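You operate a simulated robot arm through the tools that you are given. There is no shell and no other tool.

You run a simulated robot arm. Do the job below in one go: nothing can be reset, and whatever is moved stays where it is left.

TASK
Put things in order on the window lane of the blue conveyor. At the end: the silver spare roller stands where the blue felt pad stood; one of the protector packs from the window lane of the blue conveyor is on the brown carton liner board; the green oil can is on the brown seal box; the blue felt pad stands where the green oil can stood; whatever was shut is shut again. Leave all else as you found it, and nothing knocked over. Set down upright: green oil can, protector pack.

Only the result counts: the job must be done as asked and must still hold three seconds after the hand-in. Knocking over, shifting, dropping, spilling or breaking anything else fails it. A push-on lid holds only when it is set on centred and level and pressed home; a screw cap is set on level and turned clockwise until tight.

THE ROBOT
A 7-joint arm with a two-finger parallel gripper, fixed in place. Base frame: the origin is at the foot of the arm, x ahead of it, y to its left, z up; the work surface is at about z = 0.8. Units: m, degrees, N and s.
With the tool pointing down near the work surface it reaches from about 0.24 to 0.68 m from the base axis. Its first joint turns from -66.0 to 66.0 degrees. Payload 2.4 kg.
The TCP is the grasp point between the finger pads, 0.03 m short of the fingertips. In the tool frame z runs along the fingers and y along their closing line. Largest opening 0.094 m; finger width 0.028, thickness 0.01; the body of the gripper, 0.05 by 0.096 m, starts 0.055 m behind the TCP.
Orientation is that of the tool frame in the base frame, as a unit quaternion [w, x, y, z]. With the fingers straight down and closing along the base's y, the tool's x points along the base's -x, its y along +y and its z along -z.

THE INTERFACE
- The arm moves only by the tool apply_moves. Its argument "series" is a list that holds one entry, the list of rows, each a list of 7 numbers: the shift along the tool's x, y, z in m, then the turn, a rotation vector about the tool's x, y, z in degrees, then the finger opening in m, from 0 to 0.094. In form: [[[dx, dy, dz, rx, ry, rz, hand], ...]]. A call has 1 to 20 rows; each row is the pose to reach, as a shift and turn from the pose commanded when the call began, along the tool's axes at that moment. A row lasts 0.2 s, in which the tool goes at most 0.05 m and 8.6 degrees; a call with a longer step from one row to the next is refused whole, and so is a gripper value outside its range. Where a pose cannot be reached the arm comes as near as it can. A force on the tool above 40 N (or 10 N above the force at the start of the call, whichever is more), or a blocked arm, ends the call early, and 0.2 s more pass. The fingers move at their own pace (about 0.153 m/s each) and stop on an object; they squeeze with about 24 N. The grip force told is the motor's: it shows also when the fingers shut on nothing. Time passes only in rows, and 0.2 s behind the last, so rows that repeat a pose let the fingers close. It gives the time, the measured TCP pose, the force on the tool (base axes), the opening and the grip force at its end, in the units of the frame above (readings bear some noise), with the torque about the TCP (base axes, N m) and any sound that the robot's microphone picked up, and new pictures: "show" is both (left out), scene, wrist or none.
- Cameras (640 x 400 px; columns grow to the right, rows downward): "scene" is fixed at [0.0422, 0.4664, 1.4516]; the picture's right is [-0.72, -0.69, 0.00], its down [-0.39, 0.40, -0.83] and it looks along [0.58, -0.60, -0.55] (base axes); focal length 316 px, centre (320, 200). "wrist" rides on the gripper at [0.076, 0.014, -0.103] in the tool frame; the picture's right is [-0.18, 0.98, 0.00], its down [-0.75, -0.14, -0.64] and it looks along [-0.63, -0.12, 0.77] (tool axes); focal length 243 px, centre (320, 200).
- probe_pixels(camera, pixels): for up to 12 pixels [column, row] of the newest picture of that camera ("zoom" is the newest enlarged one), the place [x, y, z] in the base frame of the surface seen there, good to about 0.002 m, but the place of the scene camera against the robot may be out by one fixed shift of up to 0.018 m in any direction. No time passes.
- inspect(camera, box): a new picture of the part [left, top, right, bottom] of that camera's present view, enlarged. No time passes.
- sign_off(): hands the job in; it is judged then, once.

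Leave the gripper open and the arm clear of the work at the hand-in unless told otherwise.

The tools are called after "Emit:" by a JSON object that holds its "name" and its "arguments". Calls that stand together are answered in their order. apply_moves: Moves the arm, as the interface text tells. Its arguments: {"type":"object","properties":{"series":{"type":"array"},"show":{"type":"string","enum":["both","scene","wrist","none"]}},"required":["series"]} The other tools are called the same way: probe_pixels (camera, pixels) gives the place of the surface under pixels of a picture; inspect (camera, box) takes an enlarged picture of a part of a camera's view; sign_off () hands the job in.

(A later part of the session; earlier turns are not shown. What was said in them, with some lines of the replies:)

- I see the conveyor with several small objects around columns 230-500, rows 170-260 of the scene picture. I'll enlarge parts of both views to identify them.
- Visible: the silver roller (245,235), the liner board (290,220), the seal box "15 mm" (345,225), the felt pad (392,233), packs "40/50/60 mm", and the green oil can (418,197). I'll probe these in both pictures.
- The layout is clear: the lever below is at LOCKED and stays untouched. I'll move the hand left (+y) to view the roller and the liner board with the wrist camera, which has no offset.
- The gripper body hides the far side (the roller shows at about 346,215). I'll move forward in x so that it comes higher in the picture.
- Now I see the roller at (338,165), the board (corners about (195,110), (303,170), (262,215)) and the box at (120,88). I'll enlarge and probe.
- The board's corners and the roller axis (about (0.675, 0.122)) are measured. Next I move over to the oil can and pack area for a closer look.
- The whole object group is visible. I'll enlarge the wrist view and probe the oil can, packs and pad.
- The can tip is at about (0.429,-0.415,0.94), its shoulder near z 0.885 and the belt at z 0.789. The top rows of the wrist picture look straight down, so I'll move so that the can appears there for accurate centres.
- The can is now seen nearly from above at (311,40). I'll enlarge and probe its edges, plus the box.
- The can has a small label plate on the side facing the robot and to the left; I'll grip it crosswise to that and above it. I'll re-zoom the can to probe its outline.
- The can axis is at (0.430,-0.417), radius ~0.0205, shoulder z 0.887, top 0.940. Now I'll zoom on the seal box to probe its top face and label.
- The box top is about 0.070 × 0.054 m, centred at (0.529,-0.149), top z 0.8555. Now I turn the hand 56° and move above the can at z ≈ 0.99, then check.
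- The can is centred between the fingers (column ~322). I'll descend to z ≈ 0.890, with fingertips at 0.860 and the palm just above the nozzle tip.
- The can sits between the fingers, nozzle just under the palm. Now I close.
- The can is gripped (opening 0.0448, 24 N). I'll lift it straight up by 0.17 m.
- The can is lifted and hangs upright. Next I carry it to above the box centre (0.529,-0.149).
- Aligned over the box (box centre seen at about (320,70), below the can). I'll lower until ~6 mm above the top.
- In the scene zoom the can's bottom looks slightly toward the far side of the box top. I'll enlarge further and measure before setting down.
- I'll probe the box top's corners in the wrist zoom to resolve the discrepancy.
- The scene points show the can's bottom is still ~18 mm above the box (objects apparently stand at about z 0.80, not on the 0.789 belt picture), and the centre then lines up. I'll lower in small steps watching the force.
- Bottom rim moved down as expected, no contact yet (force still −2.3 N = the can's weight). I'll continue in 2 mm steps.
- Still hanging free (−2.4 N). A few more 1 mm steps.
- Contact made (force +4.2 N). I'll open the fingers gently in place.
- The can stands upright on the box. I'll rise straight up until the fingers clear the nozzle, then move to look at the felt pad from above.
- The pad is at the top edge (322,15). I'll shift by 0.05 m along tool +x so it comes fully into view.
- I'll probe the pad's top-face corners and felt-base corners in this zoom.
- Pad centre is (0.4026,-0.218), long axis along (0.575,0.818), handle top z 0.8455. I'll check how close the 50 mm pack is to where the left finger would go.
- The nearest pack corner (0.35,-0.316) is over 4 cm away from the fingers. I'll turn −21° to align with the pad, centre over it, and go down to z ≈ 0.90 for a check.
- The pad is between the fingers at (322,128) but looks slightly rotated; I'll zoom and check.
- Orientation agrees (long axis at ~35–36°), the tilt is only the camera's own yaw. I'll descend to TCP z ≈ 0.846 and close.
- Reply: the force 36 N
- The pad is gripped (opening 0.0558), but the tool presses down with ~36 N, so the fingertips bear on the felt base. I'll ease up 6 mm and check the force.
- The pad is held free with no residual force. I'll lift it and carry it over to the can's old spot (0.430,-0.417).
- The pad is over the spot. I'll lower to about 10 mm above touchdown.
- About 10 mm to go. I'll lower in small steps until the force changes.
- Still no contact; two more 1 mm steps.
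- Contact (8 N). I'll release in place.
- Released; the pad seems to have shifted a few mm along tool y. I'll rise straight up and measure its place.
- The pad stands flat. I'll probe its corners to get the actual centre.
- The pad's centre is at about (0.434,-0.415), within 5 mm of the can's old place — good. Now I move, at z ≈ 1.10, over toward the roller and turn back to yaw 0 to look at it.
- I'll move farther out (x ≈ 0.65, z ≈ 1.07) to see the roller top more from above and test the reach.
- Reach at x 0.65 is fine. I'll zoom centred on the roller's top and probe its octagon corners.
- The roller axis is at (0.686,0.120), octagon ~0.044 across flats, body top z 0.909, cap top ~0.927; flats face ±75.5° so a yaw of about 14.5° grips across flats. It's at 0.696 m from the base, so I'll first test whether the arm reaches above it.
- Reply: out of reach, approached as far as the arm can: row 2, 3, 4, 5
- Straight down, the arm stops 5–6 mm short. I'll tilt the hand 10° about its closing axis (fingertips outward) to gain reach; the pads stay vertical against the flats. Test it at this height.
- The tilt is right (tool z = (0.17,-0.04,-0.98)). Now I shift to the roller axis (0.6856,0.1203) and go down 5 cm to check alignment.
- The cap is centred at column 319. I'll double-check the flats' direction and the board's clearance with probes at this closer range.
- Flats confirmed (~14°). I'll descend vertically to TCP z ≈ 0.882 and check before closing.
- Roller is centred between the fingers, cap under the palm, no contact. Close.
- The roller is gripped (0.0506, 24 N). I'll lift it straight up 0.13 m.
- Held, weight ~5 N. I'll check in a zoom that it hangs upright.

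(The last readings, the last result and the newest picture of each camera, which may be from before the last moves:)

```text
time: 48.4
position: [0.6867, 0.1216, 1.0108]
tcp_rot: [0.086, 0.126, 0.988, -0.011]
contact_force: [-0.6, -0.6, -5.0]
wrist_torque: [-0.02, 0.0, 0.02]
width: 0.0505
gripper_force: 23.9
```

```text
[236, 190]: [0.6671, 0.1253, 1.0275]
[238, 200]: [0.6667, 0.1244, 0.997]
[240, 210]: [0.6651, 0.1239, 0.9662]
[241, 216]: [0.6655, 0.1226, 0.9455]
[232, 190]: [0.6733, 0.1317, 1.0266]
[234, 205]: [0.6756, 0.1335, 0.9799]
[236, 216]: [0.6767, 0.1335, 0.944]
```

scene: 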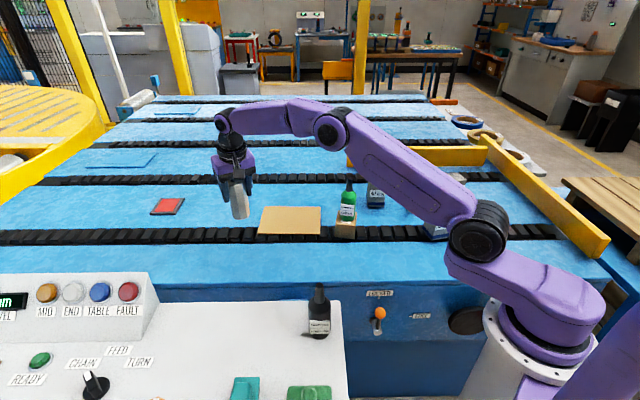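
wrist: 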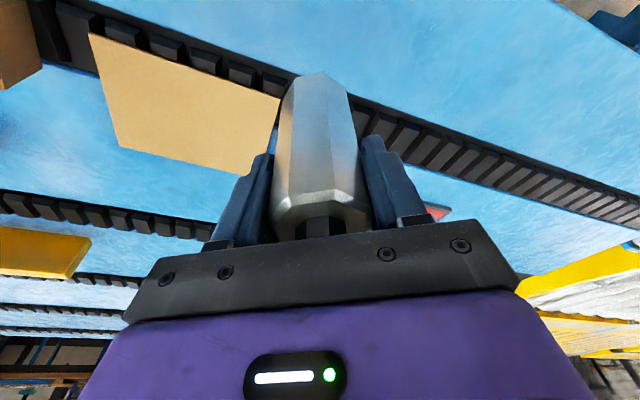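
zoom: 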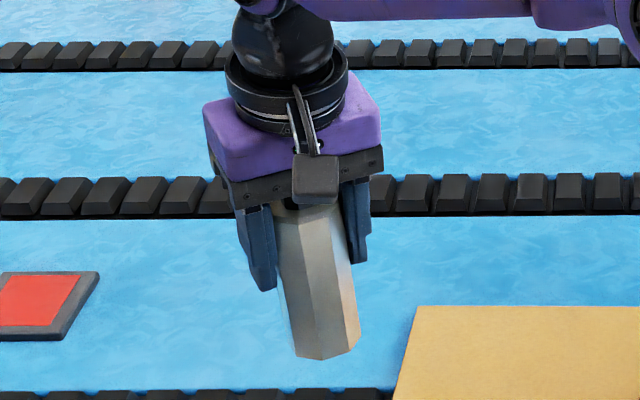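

The roller is upright. I'll carry it first inward to (0.43,0.03) and then along to the pad's old place (0.4026,-0.218), keeping away from the oil can.

Emit:
{"name": "apply_moves", "arguments": {"series": [[[0.0277, -0.019, -0.0049, 0, 0, 0, 0.035], [0.0554, -0.0381, -0.0098, 0, 0, 0, 0.035], [0.0831, -0.0571, -0.0146, 0, 0, 0, 0.035], [0.1108, -0.0761, -0.0195, 0, 0, 0, 0.035], [0.1385, -0.0951, -0.0244, 0, 0, 0, 0.035], [0.1662, -0.1142, -0.0293, 0, 0, 0, 0.035], [0.1939, -0.1332, -0.0341, 0, 0, 0, 0.035], [0.2216, -0.1522, -0.039, 0, 0, 0, 0.035], [0.2166, -0.1875, -0.0381, 0, 0, 0, 0.035], [0.2117, -0.2228, -0.0373, 0, 0, 0, 0.035], [0.2067, -0.2581, -0.0364, 0, 0, 0, 0.035], [0.2018, -0.2934, -0.0356, 0, 0, 0, 0.035], [0.1968, -0.3286, -0.0347, 0, 0, 0, 0.035], [0.1919, -0.3639, -0.0339, 0, 0, 0, 0.035], [0.1869, -0.3992, -0.033, 0, 0, 0, 0.035], [0.1869, -0.3992, -0.033, 0, 0, 0, 0.035]]]}}

Emit:
{"name": "inspect", "arguments": {"camera": "scene", "box": [340, 130, 460, 260]}}

```text
time: 51.8
position: [0.403, -0.2206, 1.0094]
tcp_rot: [0.086, 0.126, 0.988, -0.011]
contact_force: [0.1, -1.1, -5.5]
wrist_torque: [-0.06, 0.01, 0.0]
width: 0.0503
gripper_force: 23.5
```

scene: 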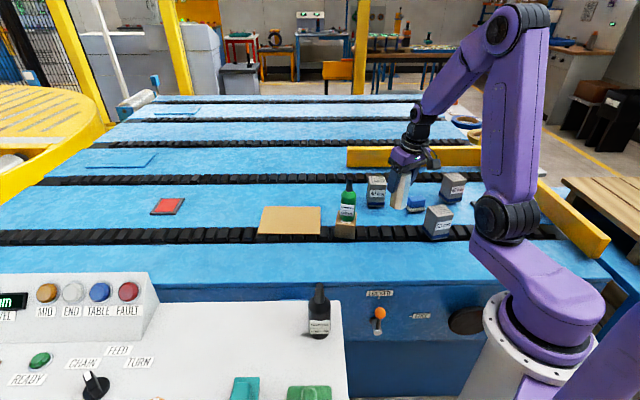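
wrist: 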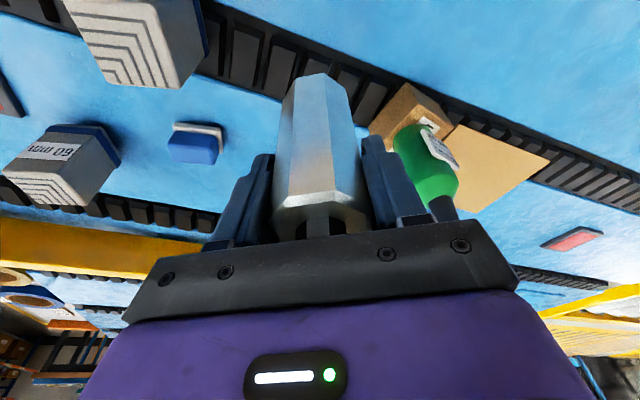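

```text
3.08 times, centred on (400, 195) of scene
```

zoom: 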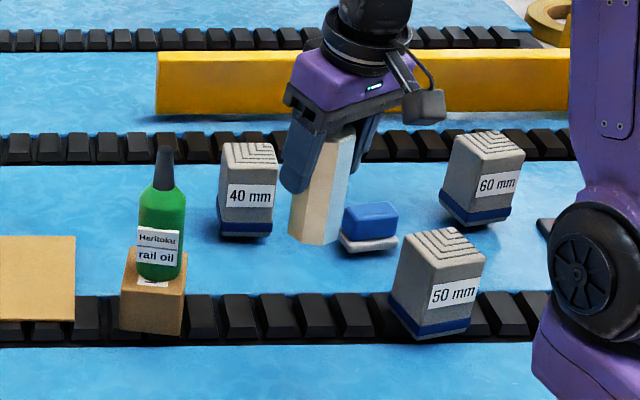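

In this zoom the roller seems to lean more than a vertical edge should. I'll enlarge and probe to check.

Emit:
{"name": "inspect", "arguments": {"camera": "scene", "box": [375, 155, 425, 215]}}

Emit:
{"name": "inspect", "arguments": {"camera": "wrist", "box": [240, 50, 400, 250]}}

```text
6.67 times, centred on (400, 185) of scene
```

zoom: 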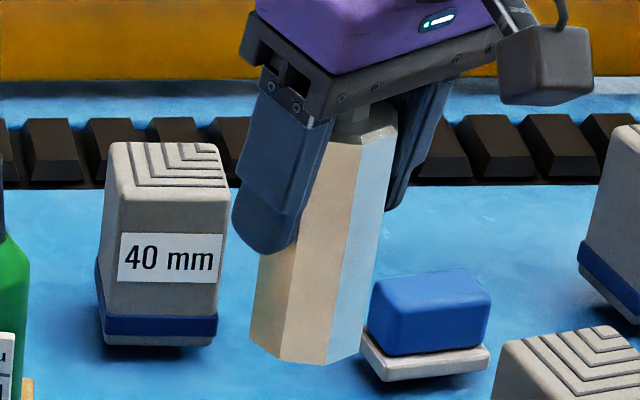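

```text
2.00 times, centred on (320, 150) of wrist
```

zoom: 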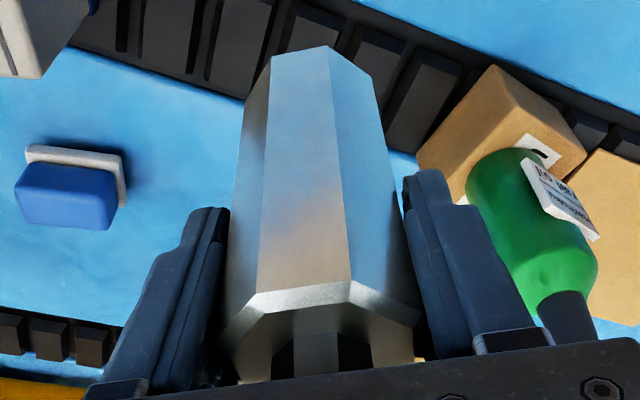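

The roller edges match the expected vertical direction, so it's upright. I'll lower it 0.115 m, leaving ~12 mm.

Emit:
{"name": "apply_moves", "arguments": {"series": [[[0.0043, 0, 0.0246, 0, 0, 0, 0.035], [0.0095, 0.001, 0.0542, 0, 0, 0, 0.035], [0.0148, 0.001, 0.0837, 0, 0, 0, 0.035], [0.0182, 0.001, 0.1034, 0, 0, 0, 0.035], [0.02, 0.001, 0.1133, 0, 0, 0, 0.035], [0.02, 0.001, 0.1133, 0, 0, 0, 0.035]]]}}

Emit:
{"name": "inspect", "arguments": {"camera": "scene", "box": [360, 170, 440, 260]}}

```text
time: 53.2
position: [0.403, -0.2175, 0.8988]
tcp_rot: [0.087, 0.126, 0.988, -0.012]
contact_force: [-0.6, -0.5, -5.4]
wrist_torque: [0.01, 0.02, 0.03]
width: 0.0504
gripper_force: 24.6
```

scene: 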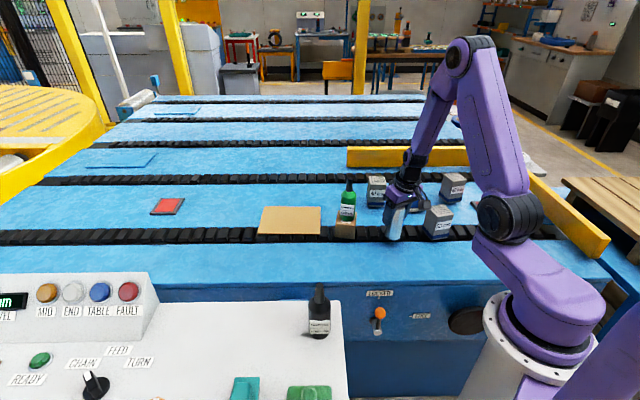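
wrist: 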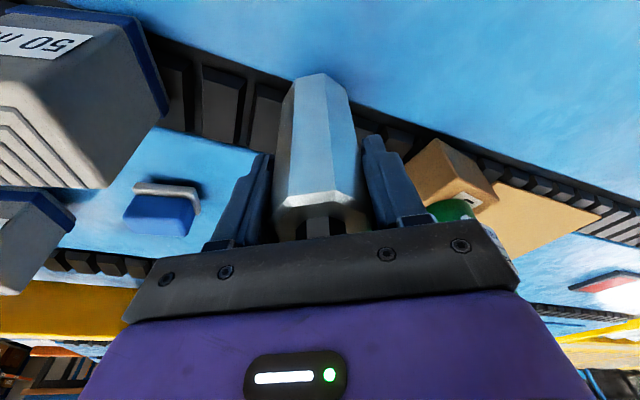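

```text
4.44 times, centred on (400, 215) of scene
```

zoom: 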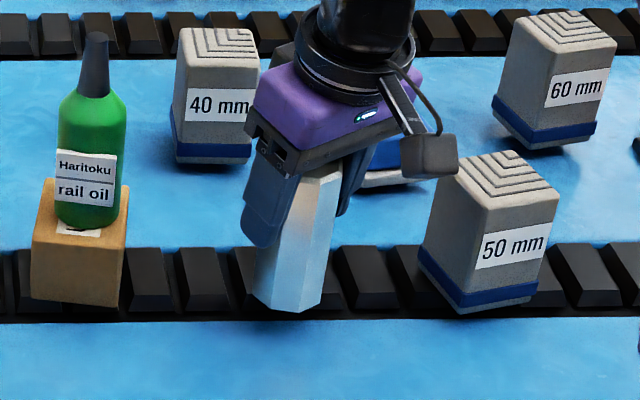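

Position is right at (0.403,-0.2175). I'll lower further in small steps.

Emit:
{"name": "apply_moves", "arguments": {"series": [[[0.0007, 0, 0.0039, 0, 0, 0, 0.035], [0.0014, 0, 0.0079, 0, 0, 0, 0.035], [0.0017, 0, 0.0098, 0, 0, 0, 0.035], [0.0017, 0, 0.0098, 0, 0, 0, 0.035]]], "show": "none"}}

Emit:
{"name": "apply_moves", "arguments": {"series": [[[0.0002, 0, 0.001, 0, 0, 0, 0.035], [0.0004, 0, 0.002, 0, 0, 0, 0.035], [0.0004, 0, 0.002, 0, 0, 0, 0.035]]], "show": "none"}}

```text
time: 54.2
position: [0.4031, -0.2176, 0.8884]
tcp_rot: [0.086, 0.126, 0.988, -0.011]
contact_force: [-0.6, 0.4, -4.7]
wrist_torque: [0.0, -0.01, -0.01]
width: 0.0505
gripper_force: 24.0
```

```text
time: 55.0
position: [0.4027, -0.216, 0.8857]
tcp_rot: [0.087, 0.126, 0.988, -0.01]
contact_force: [-0.8, 0.3, -5.5]
wrist_torque: [0.01, 0.04, 0.01]
width: 0.0503
gripper_force: 23.7
```

Still free. Two more 1–1.5 mm steps.

Emit:
{"name": "apply_moves", "arguments": {"series": [[[0.0002, 0, 0.001, 0, 0, 0, 0.035], [0.0004, 0, 0.002, 0, 0, 0, 0.035], [0.0004, 0, 0.002, 0, 0, 0, 0.035]]], "show": "none"}}

```text
time: 55.8
position: [0.4029, -0.2171, 0.8832]
tcp_rot: [0.086, 0.125, 0.988, -0.012]
contact_force: [0.2, -0.9, -4.8]
wrist_torque: [0.0, 0.01, 0.0]
width: 0.0506
gripper_force: 24.0
```

Emit:
{"name": "apply_moves", "arguments": {"series": [[[0.0001, 0, 0.0007, 0, 0, 0, 0.035], [0.0003, 0, 0.0015, 0, 0, 0, 0.035], [0.0003, 0, 0.0015, 0, 0, 0, 0.035]]], "show": "none"}}

```text
time: 56.6
position: [0.4026, -0.2179, 0.8831]
tcp_rot: [0.088, 0.126, 0.988, -0.011]
contact_force: [-0.6, 4.9, 16.2]
wrist_torque: [0.26, 0.22, -0.05]
width: 0.0505
gripper_force: 24.3
```

Contact (16 N). I'll back off 0.7 mm to relax the load, then open gently.

Emit:
{"name": "apply_moves", "arguments": {"series": [[[-0.0001, 0, -0.0006, 0, 0, 0, 0.035], [-0.0001, 0, -0.0006, 0, 0, 0, 0.035]]], "show": "none"}}

```text
time: 57.2
position: [0.4017, -0.219, 0.8818]
tcp_rot: [0.088, 0.126, 0.988, -0.011]
contact_force: [5.8, 3.4, 10.0]
wrist_torque: [0.28, -0.24, -0.02]
width: 0.0508
gripper_force: 24.5
```

Emit:
{"name": "apply_moves", "arguments": {"series": [[[-0.0001, 0, -0.0005, 0, 0, 0, 0.035], [-0.0001, 0, -0.0005, 0, 0, 0, 0.035]]], "show": "none"}}

```text
time: 57.8
position: [0.4027, -0.2174, 0.8828]
tcp_rot: [0.086, 0.127, 0.988, -0.011]
contact_force: [2.0, -1.6, 2.3]
wrist_torque: [-0.24, -0.34, -0.01]
width: 0.0505
gripper_force: 24.4
```

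The load is now light (2 N). Opening the fingers step by step.

Emit:
{"name": "apply_moves", "arguments": {"series": [[[0, 0, 0, 0, 0, 0, 0.05], [0, 0, 0, 0, 0, 0, 0.053], [0, 0, 0, 0, 0, 0, 0.058], [0, 0, 0, 0, 0, 0, 0.068], [0, 0, 0, 0, 0, 0, 0.08], [0, 0, 0, 0, 0, 0, 0.09], [0, 0, 0, 0, 0, 0, 0.09]]]}}

Emit:
{"name": "inspect", "arguments": {"camera": "scene", "box": [360, 170, 440, 260]}}

```text
time: 59.4
position: [0.4014, -0.218, 0.8826]
tcp_rot: [0.086, 0.126, 0.988, -0.01]
contact_force: [-0.9, 0.3, -0.4]
wrist_torque: [0.0, -0.03, 0.04]
width: 0.0898
gripper_force: 0.1
```

scene: 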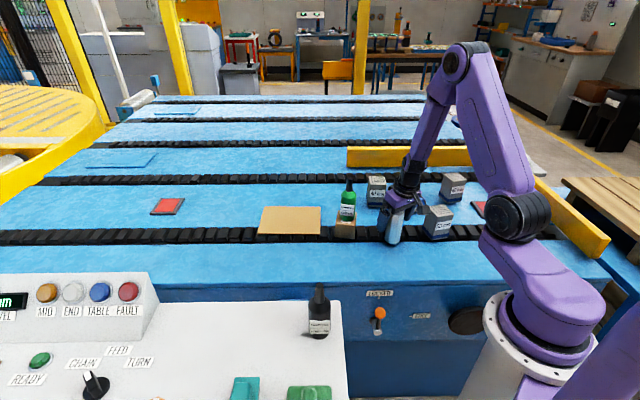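
wrist: 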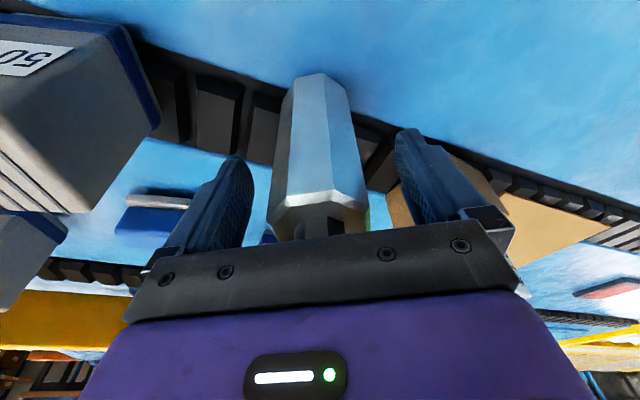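

```text
4.44 times, centred on (400, 215) of scene
```

zoom: 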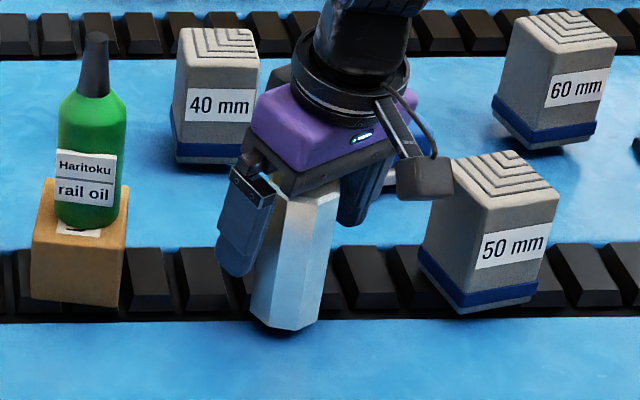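

The roller stands. I'll rise vertically and then level the hand.

Emit:
{"name": "apply_moves", "arguments": {"series": [[[-0.0035, 0, -0.0197, 0, 0, 0, 0.09], [-0.0087, 0, -0.0492, 0, 0, 0, 0.09], [-0.0156, 0, -0.0886, 0, 0, 0, 0.094], [-0.0226, 0, -0.128, 0, 0, 0, 0.094], [-0.0278, 0, -0.1576, 0, 0, 0, 0.094], [-0.0278, 0, -0.1576, 0, 5, 0, 0.094], [-0.0278, 0, -0.1576, 0, 10, 0, 0.094], [-0.0278, 0, -0.1576, 0, 10, 0, 0.094]]]}}

Emit:
{"name": "inspect", "arguments": {"camera": "scene", "box": [350, 170, 480, 260]}}

```text
time: 61.2
position: [0.4014, -0.2174, 1.0436]
tcp_rot: [0.0, 0.126, 0.992, 0.0]
contact_force: [-0.4, 0.2, -0.7]
wrist_torque: [0.0, -0.01, -0.02]
width: 0.0943
gripper_force: 0.0
```

scene: 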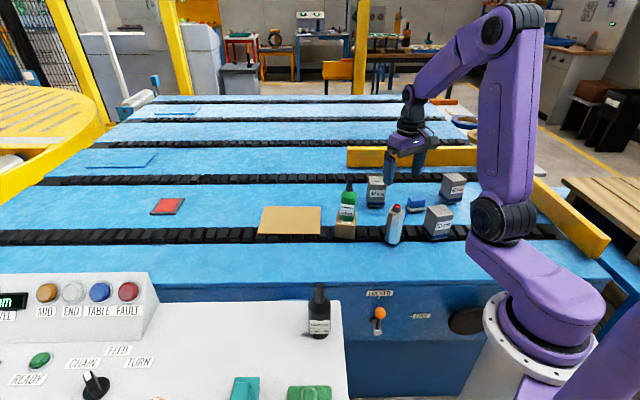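
wrist: 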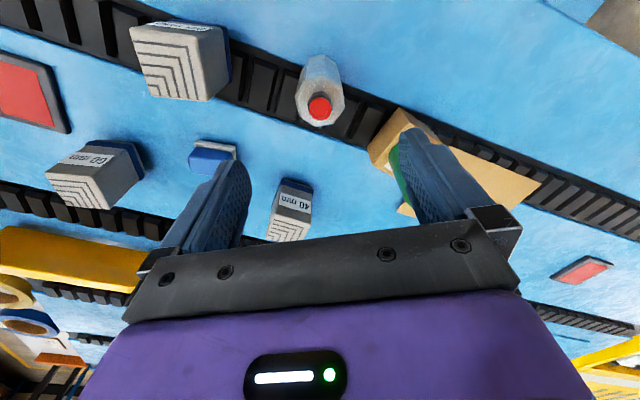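

```text
4.44 times, centred on (415, 215) of scene
```

zoom: 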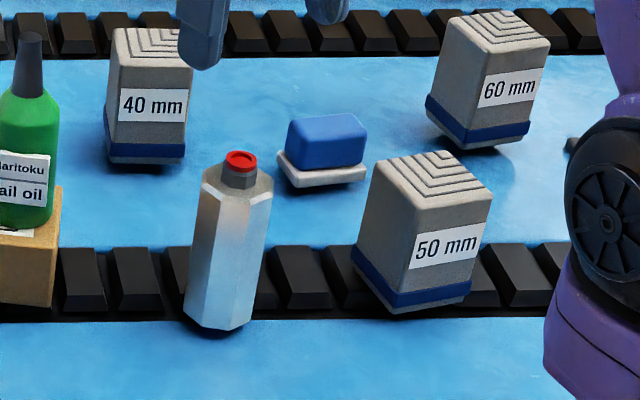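

The roller stands upright. I'll probe its cap and the 40 mm pack (which is next) in the wrist view.

Emit:
{"name": "inspect", "arguments": {"camera": "wrist", "box": [270, 40, 370, 140]}}

Emit:
{"name": "probe_pixels", "arguments": {"camera": "wrist", "pixels": [[319, 107], [300, 100], [342, 100], [320, 82], [318, 124], [290, 225], [278, 190], [310, 205]]}}

```text
4.00 times, centred on (320, 90) of wrist
```

zoom: 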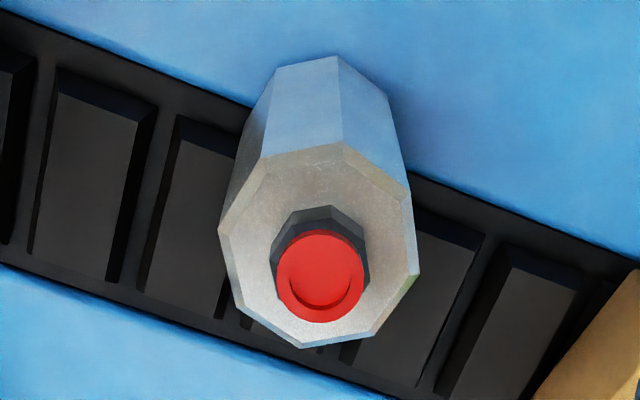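

```text
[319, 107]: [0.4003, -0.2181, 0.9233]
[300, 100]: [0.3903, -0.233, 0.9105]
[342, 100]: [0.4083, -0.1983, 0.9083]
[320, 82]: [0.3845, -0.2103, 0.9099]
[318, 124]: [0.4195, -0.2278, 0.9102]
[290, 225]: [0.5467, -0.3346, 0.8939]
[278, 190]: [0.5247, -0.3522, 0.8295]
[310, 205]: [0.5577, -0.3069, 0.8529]
```

The roller axis is at (0.4005,-0.2175), ~2 mm from where the pad stood. Next: the protector pack. I'll move toward the 40 mm pack to see its orientation.

Emit:
{"name": "apply_moves", "arguments": {"series": [[[-0.0382, -0.0192, 0, 0, 0, 0, 0.094], [-0.0763, -0.0384, -0.01, 0, 0, 0, 0.094], [-0.1145, -0.0576, -0.01, 0, 0, 0, 0.094], [-0.1527, -0.0768, -0.01, 0, 0, 0, 0.094], [-0.1527, -0.0768, -0.01, 0, 0, 0, 0.094]]]}}

Emit:
{"name": "inspect", "arguments": {"camera": "wrist", "box": [250, 20, 390, 130]}}

```text
time: 62.4
position: [0.5317, -0.3294, 1.0508]
tcp_rot: [-0.002, 0.126, 0.992, 0.0]
contact_force: [-0.2, -0.3, -0.9]
wrist_torque: [-0.01, 0.0, 0.0]
width: 0.0943
gripper_force: 0.0
```

scene: 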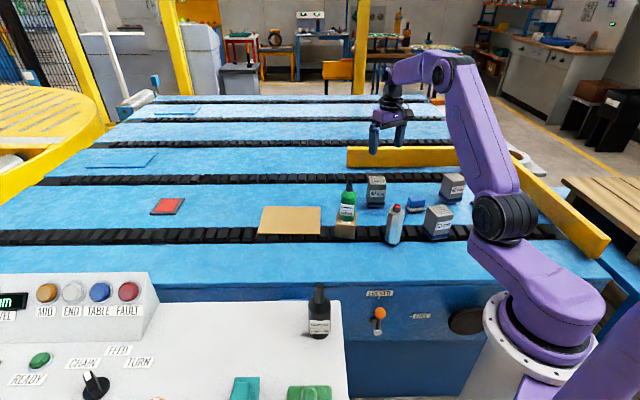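
wrist: 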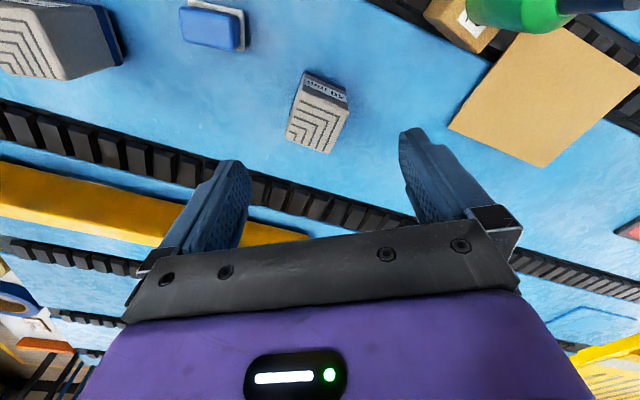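

```text
3.64 times, centred on (320, 75) of wrist
```

zoom: 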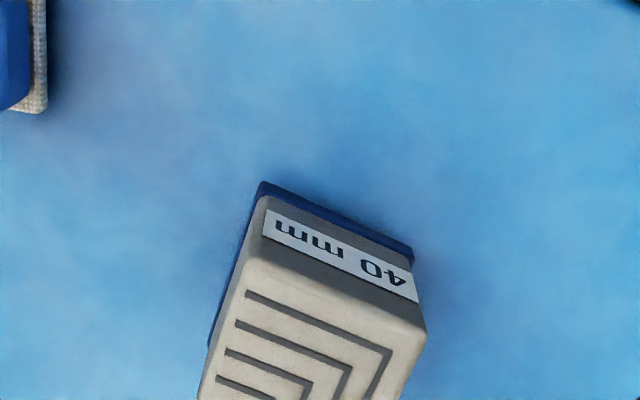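

Emit:
{"name": "inspect", "arguments": {"camera": "wrist", "box": [260, 60, 380, 160]}}

```text
4.00 times, centred on (320, 110) of wrist
```

zoom: 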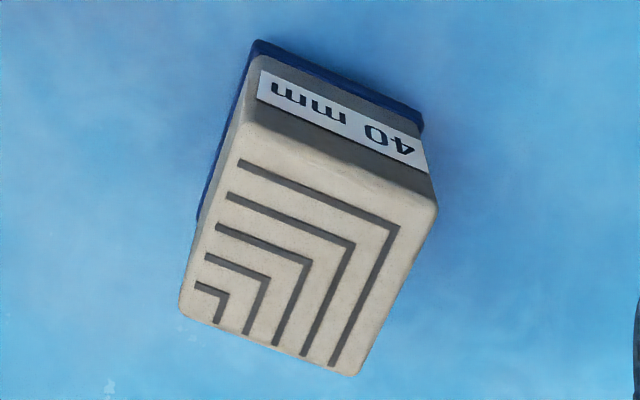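

The pack's top and label face are clear. I'll probe the top-face corners and the base band.

Emit:
{"name": "probe_pixels", "arguments": {"camera": "zoom", "pixels": [[246, 130], [430, 205], [355, 370], [186, 308], [300, 250], [262, 48], [418, 125], [202, 208], [340, 110], [258, 60], [425, 180], [215, 160]]}}

```text
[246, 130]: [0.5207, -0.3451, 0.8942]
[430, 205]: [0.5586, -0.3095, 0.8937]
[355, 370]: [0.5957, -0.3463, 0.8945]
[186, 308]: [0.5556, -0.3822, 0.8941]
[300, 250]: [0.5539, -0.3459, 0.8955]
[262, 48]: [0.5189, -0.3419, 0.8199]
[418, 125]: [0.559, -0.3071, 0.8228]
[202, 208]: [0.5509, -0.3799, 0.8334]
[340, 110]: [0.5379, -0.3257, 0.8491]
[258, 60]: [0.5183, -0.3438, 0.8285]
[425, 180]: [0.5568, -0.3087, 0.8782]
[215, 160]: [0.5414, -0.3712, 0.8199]
```

The 40 mm pack: centre (0.558,-0.346), ~0.053 m square, sides at 45°, top z 0.8945. I'll turn the hand to yaw 46° (gripping the unlabelled faces), centre over it and go down to z ≈ 0.95.

Emit:
{"name": "apply_moves", "arguments": {"series": [[[-0.0075, -0.0022, 0.01, 0, 0, 8, 0.094], [-0.015, -0.0045, 0.02, 0, 0, 16, 0.094], [-0.0225, -0.0067, 0.04, 0, 0, 24, 0.094], [-0.0299, -0.0089, 0.06, 0, 0, 31.5, 0.094], [-0.0299, -0.0089, 0.08, 0, 0, 31.5, 0.094], [-0.0299, -0.0089, 0.1, 0, 0, 31.5, 0.094], [-0.0299, -0.0089, 0.1, 0, 0, 31.5, 0.094]]]}}

Emit:
{"name": "inspect", "arguments": {"camera": "wrist", "box": [240, 90, 400, 220]}}

```text
time: 64.0
position: [0.5572, -0.3441, 0.9538]
tcp_rot: [0.0, 0.391, 0.921, 0.0]
contact_force: [-0.7, 0.1, -0.1]
wrist_torque: [0.04, 0.02, 0.01]
width: 0.0939
gripper_force: 0.0
```

scene: 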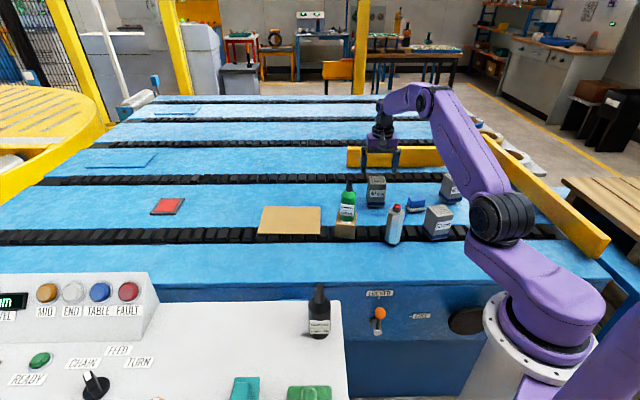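
wrist: 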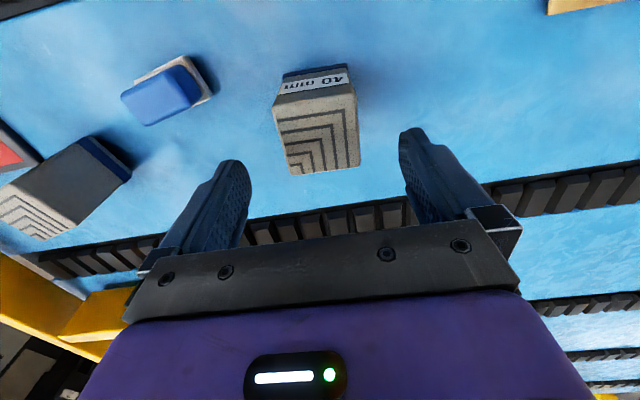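

```text
3.08 times, centred on (320, 155) of wrist
```

zoom: 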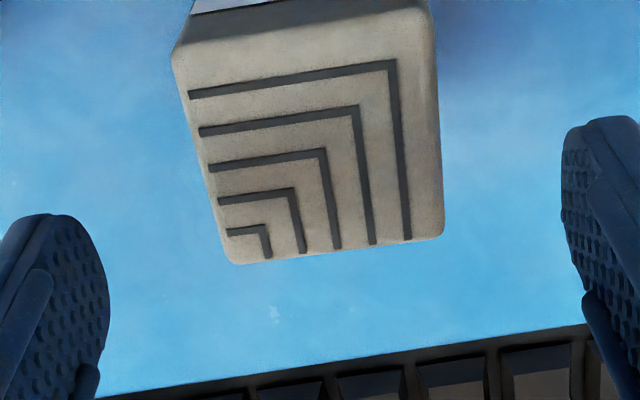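

Centred (column ~319) and aligned. I'll descend to z ≈ 0.868 and close.

Emit:
{"name": "apply_moves", "arguments": {"series": [[[0, 0, 0.025, 0, 0, 0, 0.094], [0, 0, 0.05, 0, 0, 0, 0.094], [0, 0, 0.072, 0, 0, 0, 0.094], [0, 0, 0.0855, 0, 0, 0, 0.094], [0, 0, 0.0855, 0, 0, 0, 0.094]]]}}

```text
time: 65.2
position: [0.5589, -0.3457, 0.8661]
tcp_rot: [0.0, 0.391, 0.92, 0.0]
contact_force: [0.5, 0.4, -0.9]
wrist_torque: [-0.05, -0.01, -0.01]
width: 0.0942
gripper_force: 0.1
```

scene: 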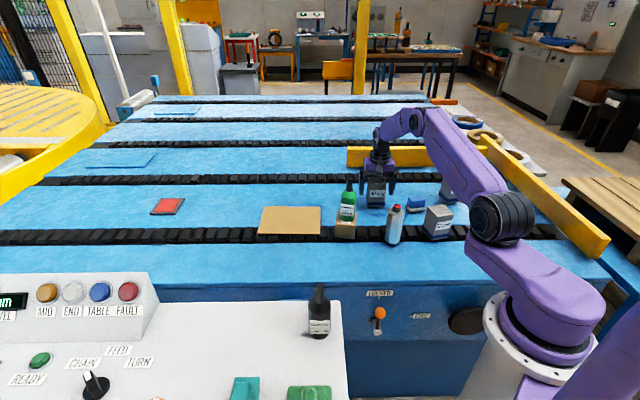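
wrist: 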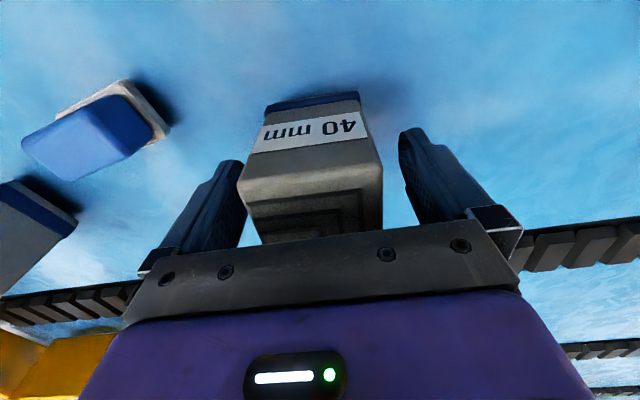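

No contact; the pack is between the fingers. Close.

Emit:
{"name": "apply_moves", "arguments": {"series": [[[0, 0, 0, 0, 0, 0, 0.075], [0, 0, 0, 0, 0, 0, 0.06], [0, 0, 0, 0, 0, 0, 0.04], [0, 0, 0, 0, 0, 0, 0.04], [0, 0, 0, 0, 0, 0, 0.04]]]}}

```text
time: 66.4
position: [0.5589, -0.3453, 0.8672]
tcp_rot: [0.0, 0.392, 0.92, 0.0]
contact_force: [-0.5, -1.6, 0.7]
wrist_torque: [0.01, -0.04, -0.02]
width: 0.0625
gripper_force: 24.3
```

scene: 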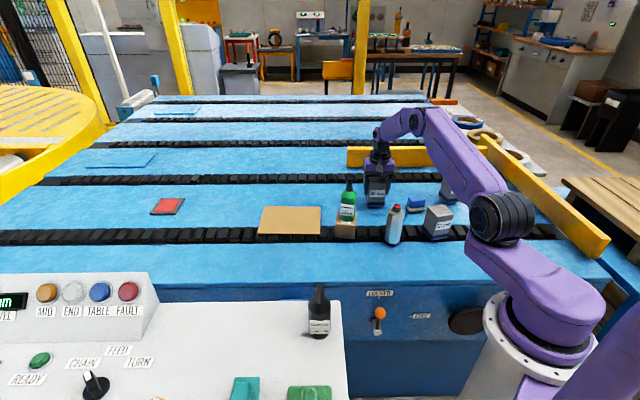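
wrist: 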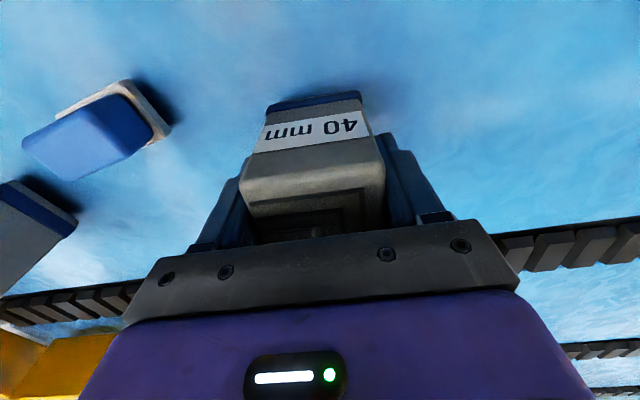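

Gripped (0.0625, 24 N). Lift straight up 0.14 m.

Emit:
{"name": "apply_moves", "arguments": {"series": [[[0, 0, -0.01, 0, 0, 0, 0.04], [0, 0, -0.03, 0, 0, 0, 0.04], [0, 0, -0.06, 0, 0, 0, 0.04], [0, 0, -0.09, 0, 0, 0, 0.04], [0, 0, -0.12, 0, 0, 0, 0.04], [0, 0, -0.14, 0, 0, 0, 0.04], [0, 0, -0.14, 0, 0, 0, 0.04]]]}}

Emit:
{"name": "inspect", "arguments": {"camera": "scene", "box": [330, 120, 430, 240]}}

```text
time: 68.0
position: [0.5572, -0.344, 1.0078]
tcp_rot: [0.001, 0.391, 0.921, 0.0]
contact_force: [-0.7, -0.4, -1.8]
wrist_torque: [-0.02, -0.02, 0.0]
width: 0.0622
gripper_force: 23.8
```

scene: 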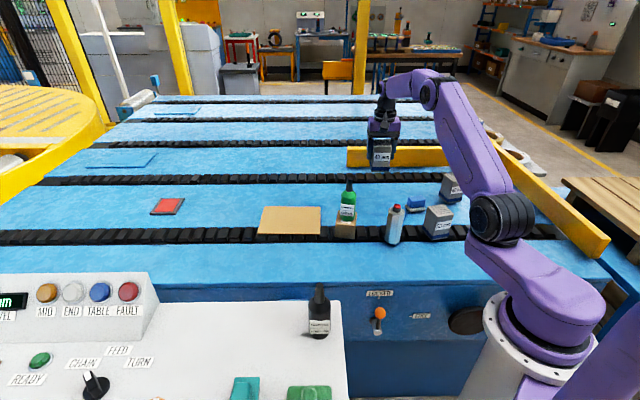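
wrist: 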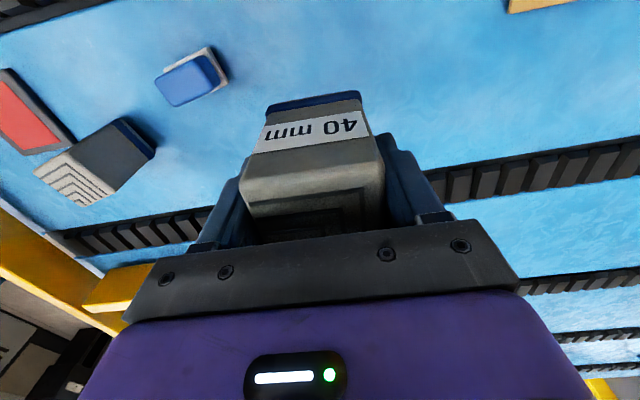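

```text
3.33 times, centred on (380, 180) of scene
```

zoom: 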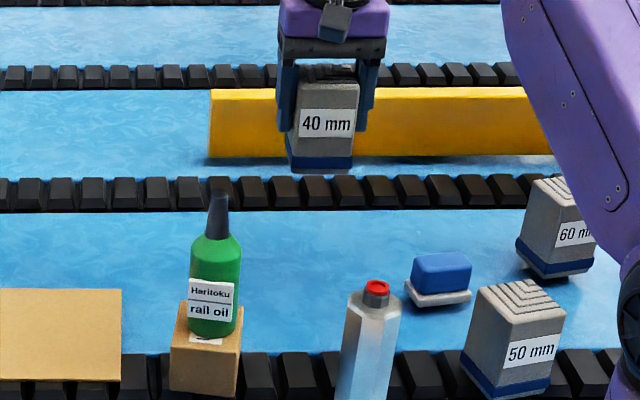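

Held upright. I'll carry it toward the board at (0.663,-0.077), passing ~10 cm beyond the oil can.

Emit:
{"name": "apply_moves", "arguments": {"series": [[[0.0067, 0.0146, 0, 0, 0, 0, 0.04], [0.02, 0.0437, 0, 0, 0, 0, 0.04], [0.0333, 0.0729, 0, 0, 0, 0, 0.04], [0.0466, 0.102, 0, 0, 0, 0, 0.04], [0.0599, 0.1312, 0, 0, 0, 0, 0.04], [0.0732, 0.1604, 0, 0, 0, 0, 0.04], [0.0865, 0.1895, 0, 0, 0, 0, 0.04], [0.0998, 0.2187, 0, 0, 0, 0, 0.04], [0.1131, 0.2478, 0, 0, 0, 0, 0.04], [0.1197, 0.2624, 0, 0, 0, 0, 0.04], [0.1197, 0.2624, 0, 0, 0, 0, 0.04]]]}}

Emit:
{"name": "inspect", "arguments": {"camera": "scene", "box": [230, 120, 370, 250]}}

```text
time: 70.4
position: [0.6652, -0.0775, 1.0073]
tcp_rot: [-0.001, 0.391, 0.92, 0.001]
contact_force: [-0.3, 1.4, -2.1]
wrist_torque: [0.0, 0.04, -0.01]
width: 0.062
gripper_force: 24.4
```

scene: 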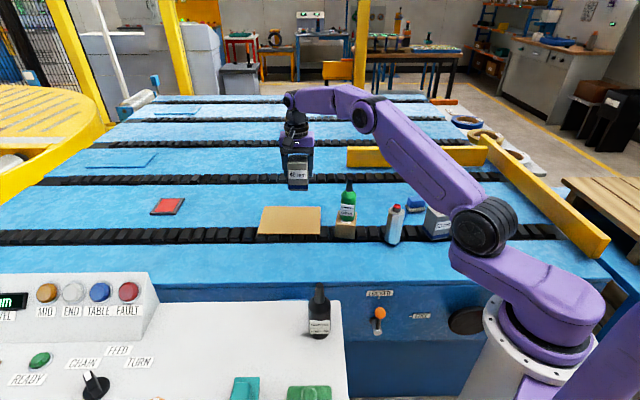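
wrist: 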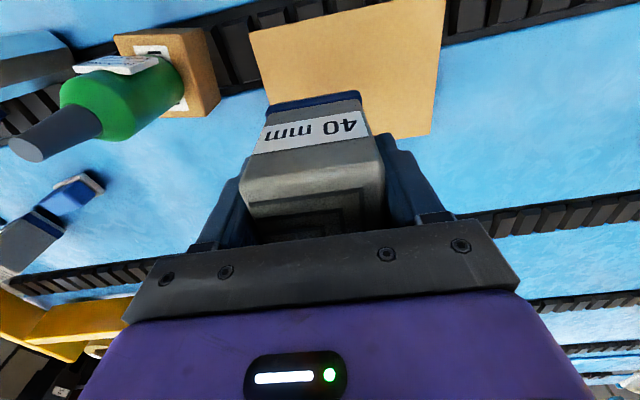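

```text
3.08 times, centred on (300, 185) of scene
```

zoom: 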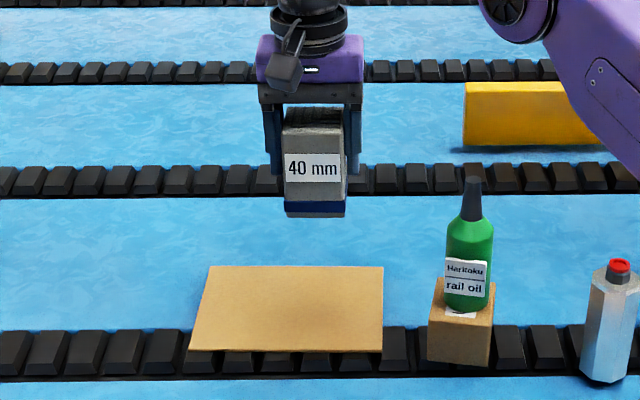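

I'll probe the board's visible corners from here to confirm the landing place.

Emit:
{"name": "probe_pixels", "arguments": {"camera": "wrist", "pixels": [[253, 35], [443, 3], [430, 132], [268, 90], [350, 50], [400, 130], [265, 70]]}}

```text
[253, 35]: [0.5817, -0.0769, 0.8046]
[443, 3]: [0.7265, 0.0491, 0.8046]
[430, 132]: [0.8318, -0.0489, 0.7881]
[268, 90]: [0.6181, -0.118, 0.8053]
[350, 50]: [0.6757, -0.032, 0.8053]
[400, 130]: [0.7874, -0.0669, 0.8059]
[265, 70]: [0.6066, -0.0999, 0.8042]
```

The landing spot is well within the board (≥2.5 cm from edges). I'll lower to ~10 mm above it.

Emit:
{"name": "apply_moves", "arguments": {"series": [[[0, 0, 0.025, 0, 0, 0, 0.04], [0, 0, 0.055, 0, 0, 0, 0.04], [0, 0, 0.085, 0, 0, 0, 0.04], [0, 0, 0.11, 0, 0, 0, 0.04], [0, 0, 0.124, 0, 0, 0, 0.04], [0, 0, 0.124, 0, 0, 0, 0.04]]]}}

Emit:
{"name": "inspect", "arguments": {"camera": "scene", "box": [240, 150, 360, 250]}}

```text
time: 71.8
position: [0.6623, -0.0764, 0.8846]
tcp_rot: [0.0, 0.39, 0.921, -0.001]
contact_force: [0.8, -0.7, -1.9]
wrist_torque: [0.04, -0.02, 0.02]
width: 0.0621
gripper_force: 23.4
```

scene: 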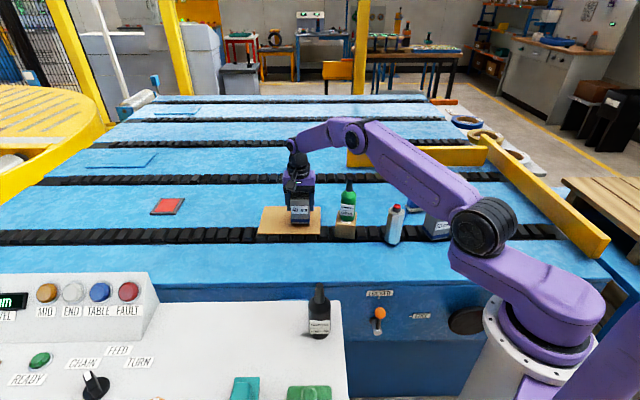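
wrist: 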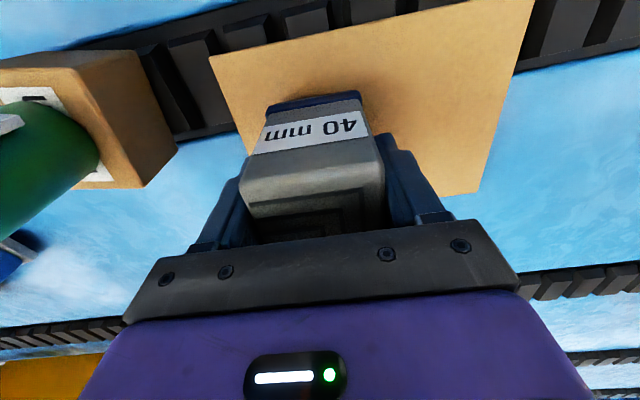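

```text
4.00 times, centred on (300, 200) of scene
```

zoom: 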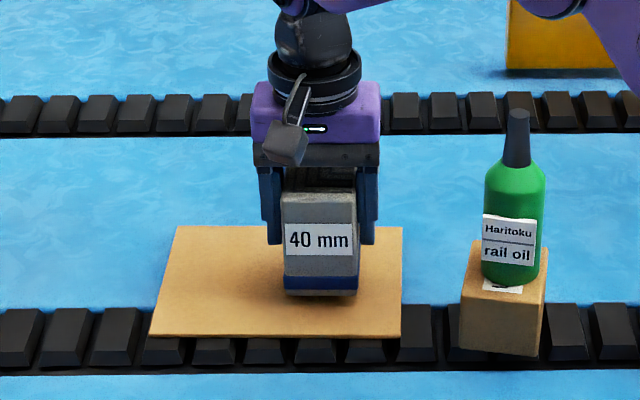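

Well placed over the board. I'll lower in small steps.

Emit:
{"name": "apply_moves", "arguments": {"series": [[[0, 0, 0.003, 0, 0, 0, 0.04], [0, 0, 0.006, 0, 0, 0, 0.04], [0, 0, 0.0075, 0, 0, 0, 0.04], [0, 0, 0.0075, 0, 0, 0, 0.04]]], "show": "none"}}

Emit:
{"name": "apply_moves", "arguments": {"series": [[[0, 0, 0.001, 0, 0, 0, 0.04], [0, 0, 0.002, 0, 0, 0, 0.04], [0, 0, 0.002, 0, 0, 0, 0.04]]], "show": "none"}}

```text
time: 72.8
position: [0.664, -0.0764, 0.8736]
tcp_rot: [0.0, 0.39, 0.921, 0.0]
contact_force: [-0.3, 0.6, -2.5]
wrist_torque: [0.0, 0.03, 0.03]
width: 0.0623
gripper_force: 24.1
```

```text
time: 73.6
position: [0.6625, -0.0754, 0.8726]
tcp_rot: [-0.001, 0.392, 0.92, -0.001]
contact_force: [-0.4, -0.2, -2.6]
wrist_torque: [0.01, -0.01, -0.02]
width: 0.0623
gripper_force: 24.0
```

Emit:
{"name": "apply_moves", "arguments": {"series": [[[0, 0, 0.001, 0, 0, 0, 0.04], [0, 0, 0.0015, 0, 0, 0, 0.04], [0, 0, 0.0015, 0, 0, 0, 0.04]]], "show": "none"}}

```text
time: 74.4
position: [0.6624, -0.0769, 0.8721]
tcp_rot: [-0.001, 0.391, 0.921, 0.0]
contact_force: [0.0, 0.2, -2.1]
wrist_torque: [0.02, 0.03, -0.03]
width: 0.0622
gripper_force: 24.2
```

Still free (−2.1 N). Another 1.5 mm.

Emit:
{"name": "apply_moves", "arguments": {"series": [[[0, 0, 0.0008, 0, 0, 0, 0.04], [0, 0, 0.0015, 0, 0, 0, 0.04], [0, 0, 0.0015, 0, 0, 0, 0.04]]], "show": "none"}}

```text
time: 75.2
position: [0.665, -0.077, 0.8728]
tcp_rot: [0.001, 0.391, 0.921, 0.0]
contact_force: [-3.2, 0.2, 3.3]
wrist_torque: [0.03, 0.12, 0.02]
width: 0.0623
gripper_force: 24.1
```

Contact (3.3 N). I'll open the fingers gently.

Emit:
{"name": "apply_moves", "arguments": {"series": [[[0, 0, 0, 0, 0, 0, 0.061], [0, 0, 0, 0, 0, 0, 0.064], [0, 0, 0, 0, 0, 0, 0.068], [0, 0, 0, 0, 0, 0, 0.076], [0, 0, 0, 0, 0, 0, 0.088], [0, 0, 0, 0, 0, 0, 0.094], [0, 0, 0, 0, 0, 0, 0.094]]]}}

Emit:
{"name": "inspect", "arguments": {"camera": "scene", "box": [240, 150, 360, 250]}}

```text
time: 76.8
position: [0.6625, -0.0767, 0.8711]
tcp_rot: [0.0, 0.39, 0.921, 0.001]
contact_force: [-0.4, 1.0, 0.5]
wrist_torque: [0.02, 0.03, 0.01]
width: 0.0942
gripper_force: 0.2
```

scene: 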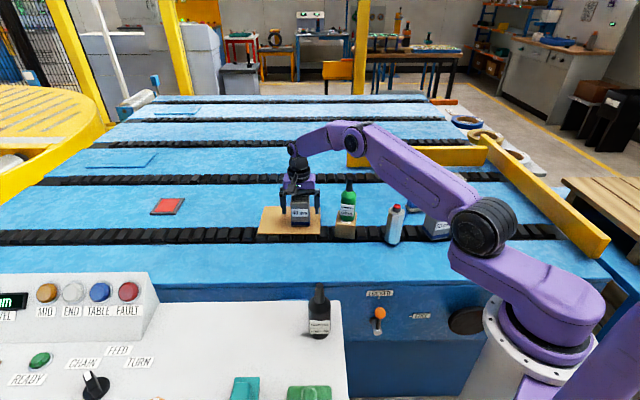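
wrist: 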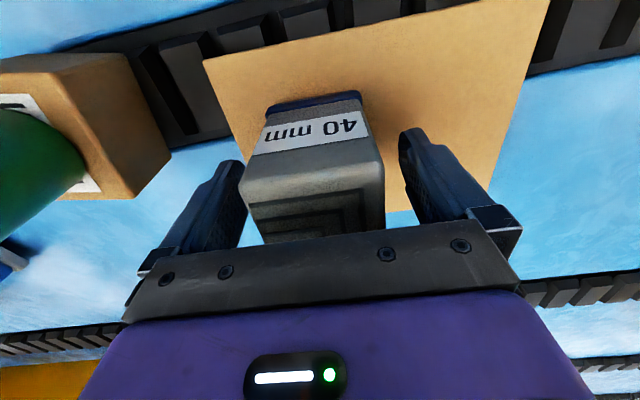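

```text
4.00 times, centred on (300, 200) of scene
```

zoom: 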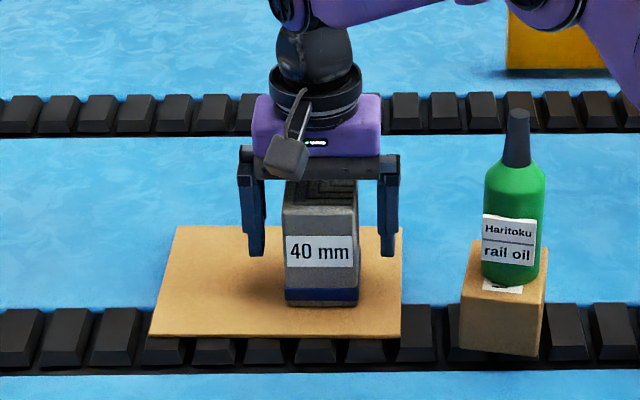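

The pack stands upright on the board. I'll rise straight up 0.2 m, then withdraw toward the start pose clear of everything.

Emit:
{"name": "apply_moves", "arguments": {"series": [[[0, 0, -0.02, 0, 0, 0, 0.094], [0, 0, -0.055, 0, 0, 0, 0.094], [0, 0, -0.095, 0, 0, 0, 0.094], [0, 0, -0.135, 0, 0, 0, 0.094], [0, 0, -0.17, 0, 0, 0, 0.094], [0, 0, -0.2, 0, 0, 0, 0.094], [0, 0, -0.2, 0, 0, 0, 0.094]]]}}

```text
time: 78.4
position: [0.6636, -0.0746, 1.0707]
tcp_rot: [0.0, 0.391, 0.921, 0.0]
contact_force: [0.3, 0.0, -0.4]
wrist_torque: [0.04, -0.02, -0.01]
width: 0.0941
gripper_force: 0.0
```

scene: 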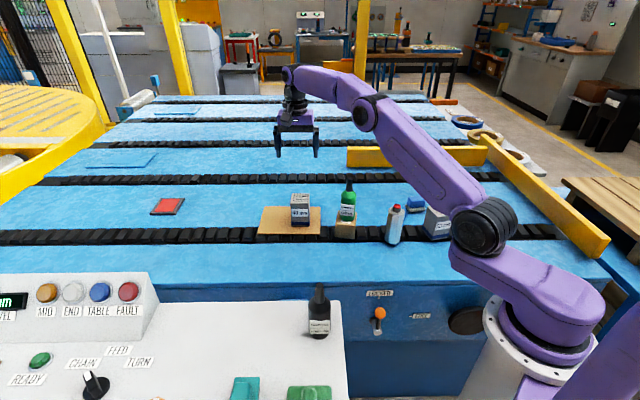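
wrist: 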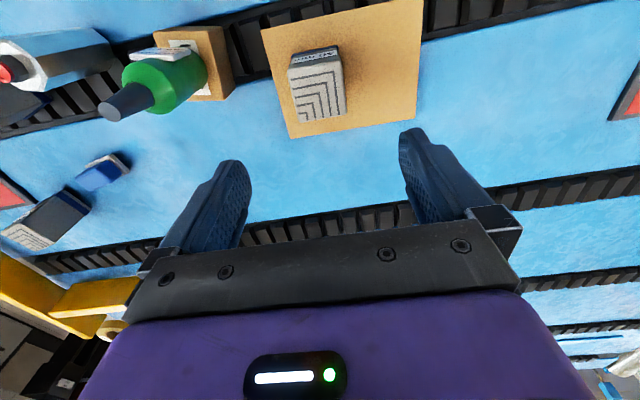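

All placed. I'll withdraw to about (0.43, 0.05, 1.09) and turn back to the start yaw, then inspect the final state.

Emit:
{"name": "apply_moves", "arguments": {"series": [[[0.0315, -0.0101, -0.01, 0, 0, -5.75, 0.094], [0.063, -0.0202, -0.02, 0, 0, -11.5, 0.094], [0.0944, -0.0303, -0.02, 0, 0, -17.25, 0.094], [0.1259, -0.0404, -0.02, 0, 0, -23, 0.094], [0.1574, -0.0505, -0.02, 0, 0, -28.75, 0.094], [0.1889, -0.0606, -0.02, 0, 0, -34.5, 0.094], [0.2203, -0.0707, -0.02, 0, 0, -40.25, 0.094], [0.2518, -0.0808, -0.02, 0, 0, -46, 0.094], [0.2518, -0.0808, -0.02, 0, 0, -46, 0.094]]]}}

Emit:
{"name": "inspect", "arguments": {"camera": "scene", "box": [240, 160, 480, 260]}}

Emit:
{"name": "inspect", "arguments": {"camera": "scene", "box": [240, 270, 460, 360]}}

```text
time: 80.4
position: [0.4315, 0.0486, 1.0904]
tcp_rot: [0.0, -0.001, 1.0, 0.0]
contact_force: [0.2, 0.4, 0.0]
wrist_torque: [-0.03, -0.04, -0.02]
width: 0.094
gripper_force: 0.0
```

scene: 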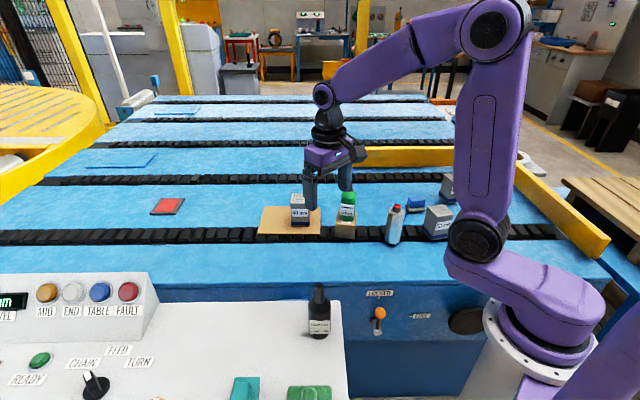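
wrist: 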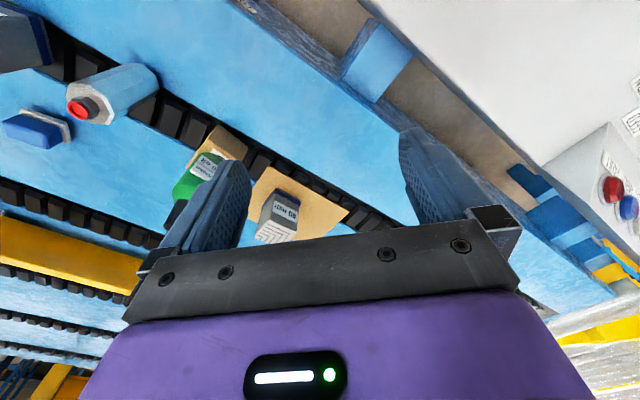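

```text
2.67 times, centred on (360, 210) of scene
```

zoom: 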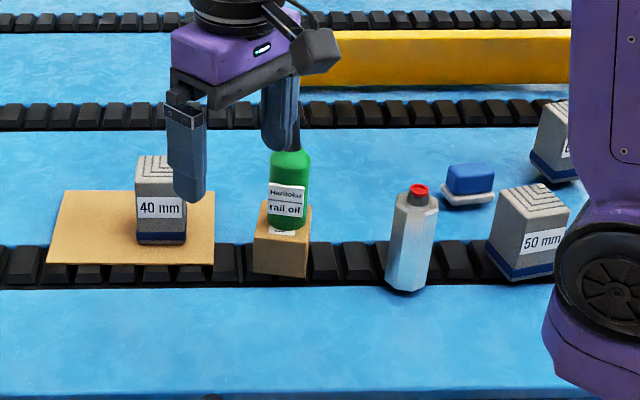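

```text
2.91 times, centred on (350, 315) of scene
```

zoom: 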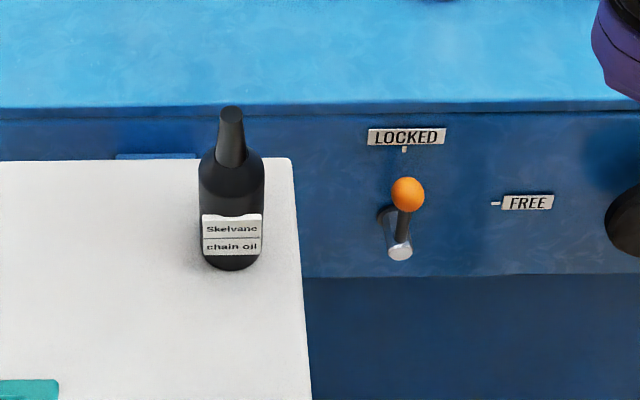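

Final check of the enlarged scene:
- The 40 mm pack stands upright on the liner board.
- The green oil can stands upright on the seal box.
- The silver roller stands where the felt pad was.
- The felt pad stands where the oil can was.
- The 50 mm and 60 mm packs, the black oil bottle and the lever (at LOCKED) are untouched, and I opened nothing.

The gripper is open and clear, so I'm handing in.

Emit:
{"name": "sign_off", "arguments": {}}

```text
The job is handed in.
```

The job is done and handed in; the result of the judging hasn't come back. In the final camera check, everything stood upright and nothing had been knocked over:

- **Green oil can:** upright on the brown seal box, close to the middle of its top.
- **Blue felt pad:** flat where the oil can stood, about 5 mm from the can's old centre.
- **Silver spare roller:** standing where the felt pad stood, about 2 mm from the pad's old centre.
- **Protector pack:** I used the 40 mm pack. It is upright on the brown carton liner board, about 2.5 cm or more from every edge.

I opened nothing, so there was nothing to shut again. The lever is still at LOCKED. The 50 mm and 60 mm packs and the black oil bottle were not touched. I left the gripper open and the arm clear of the work.
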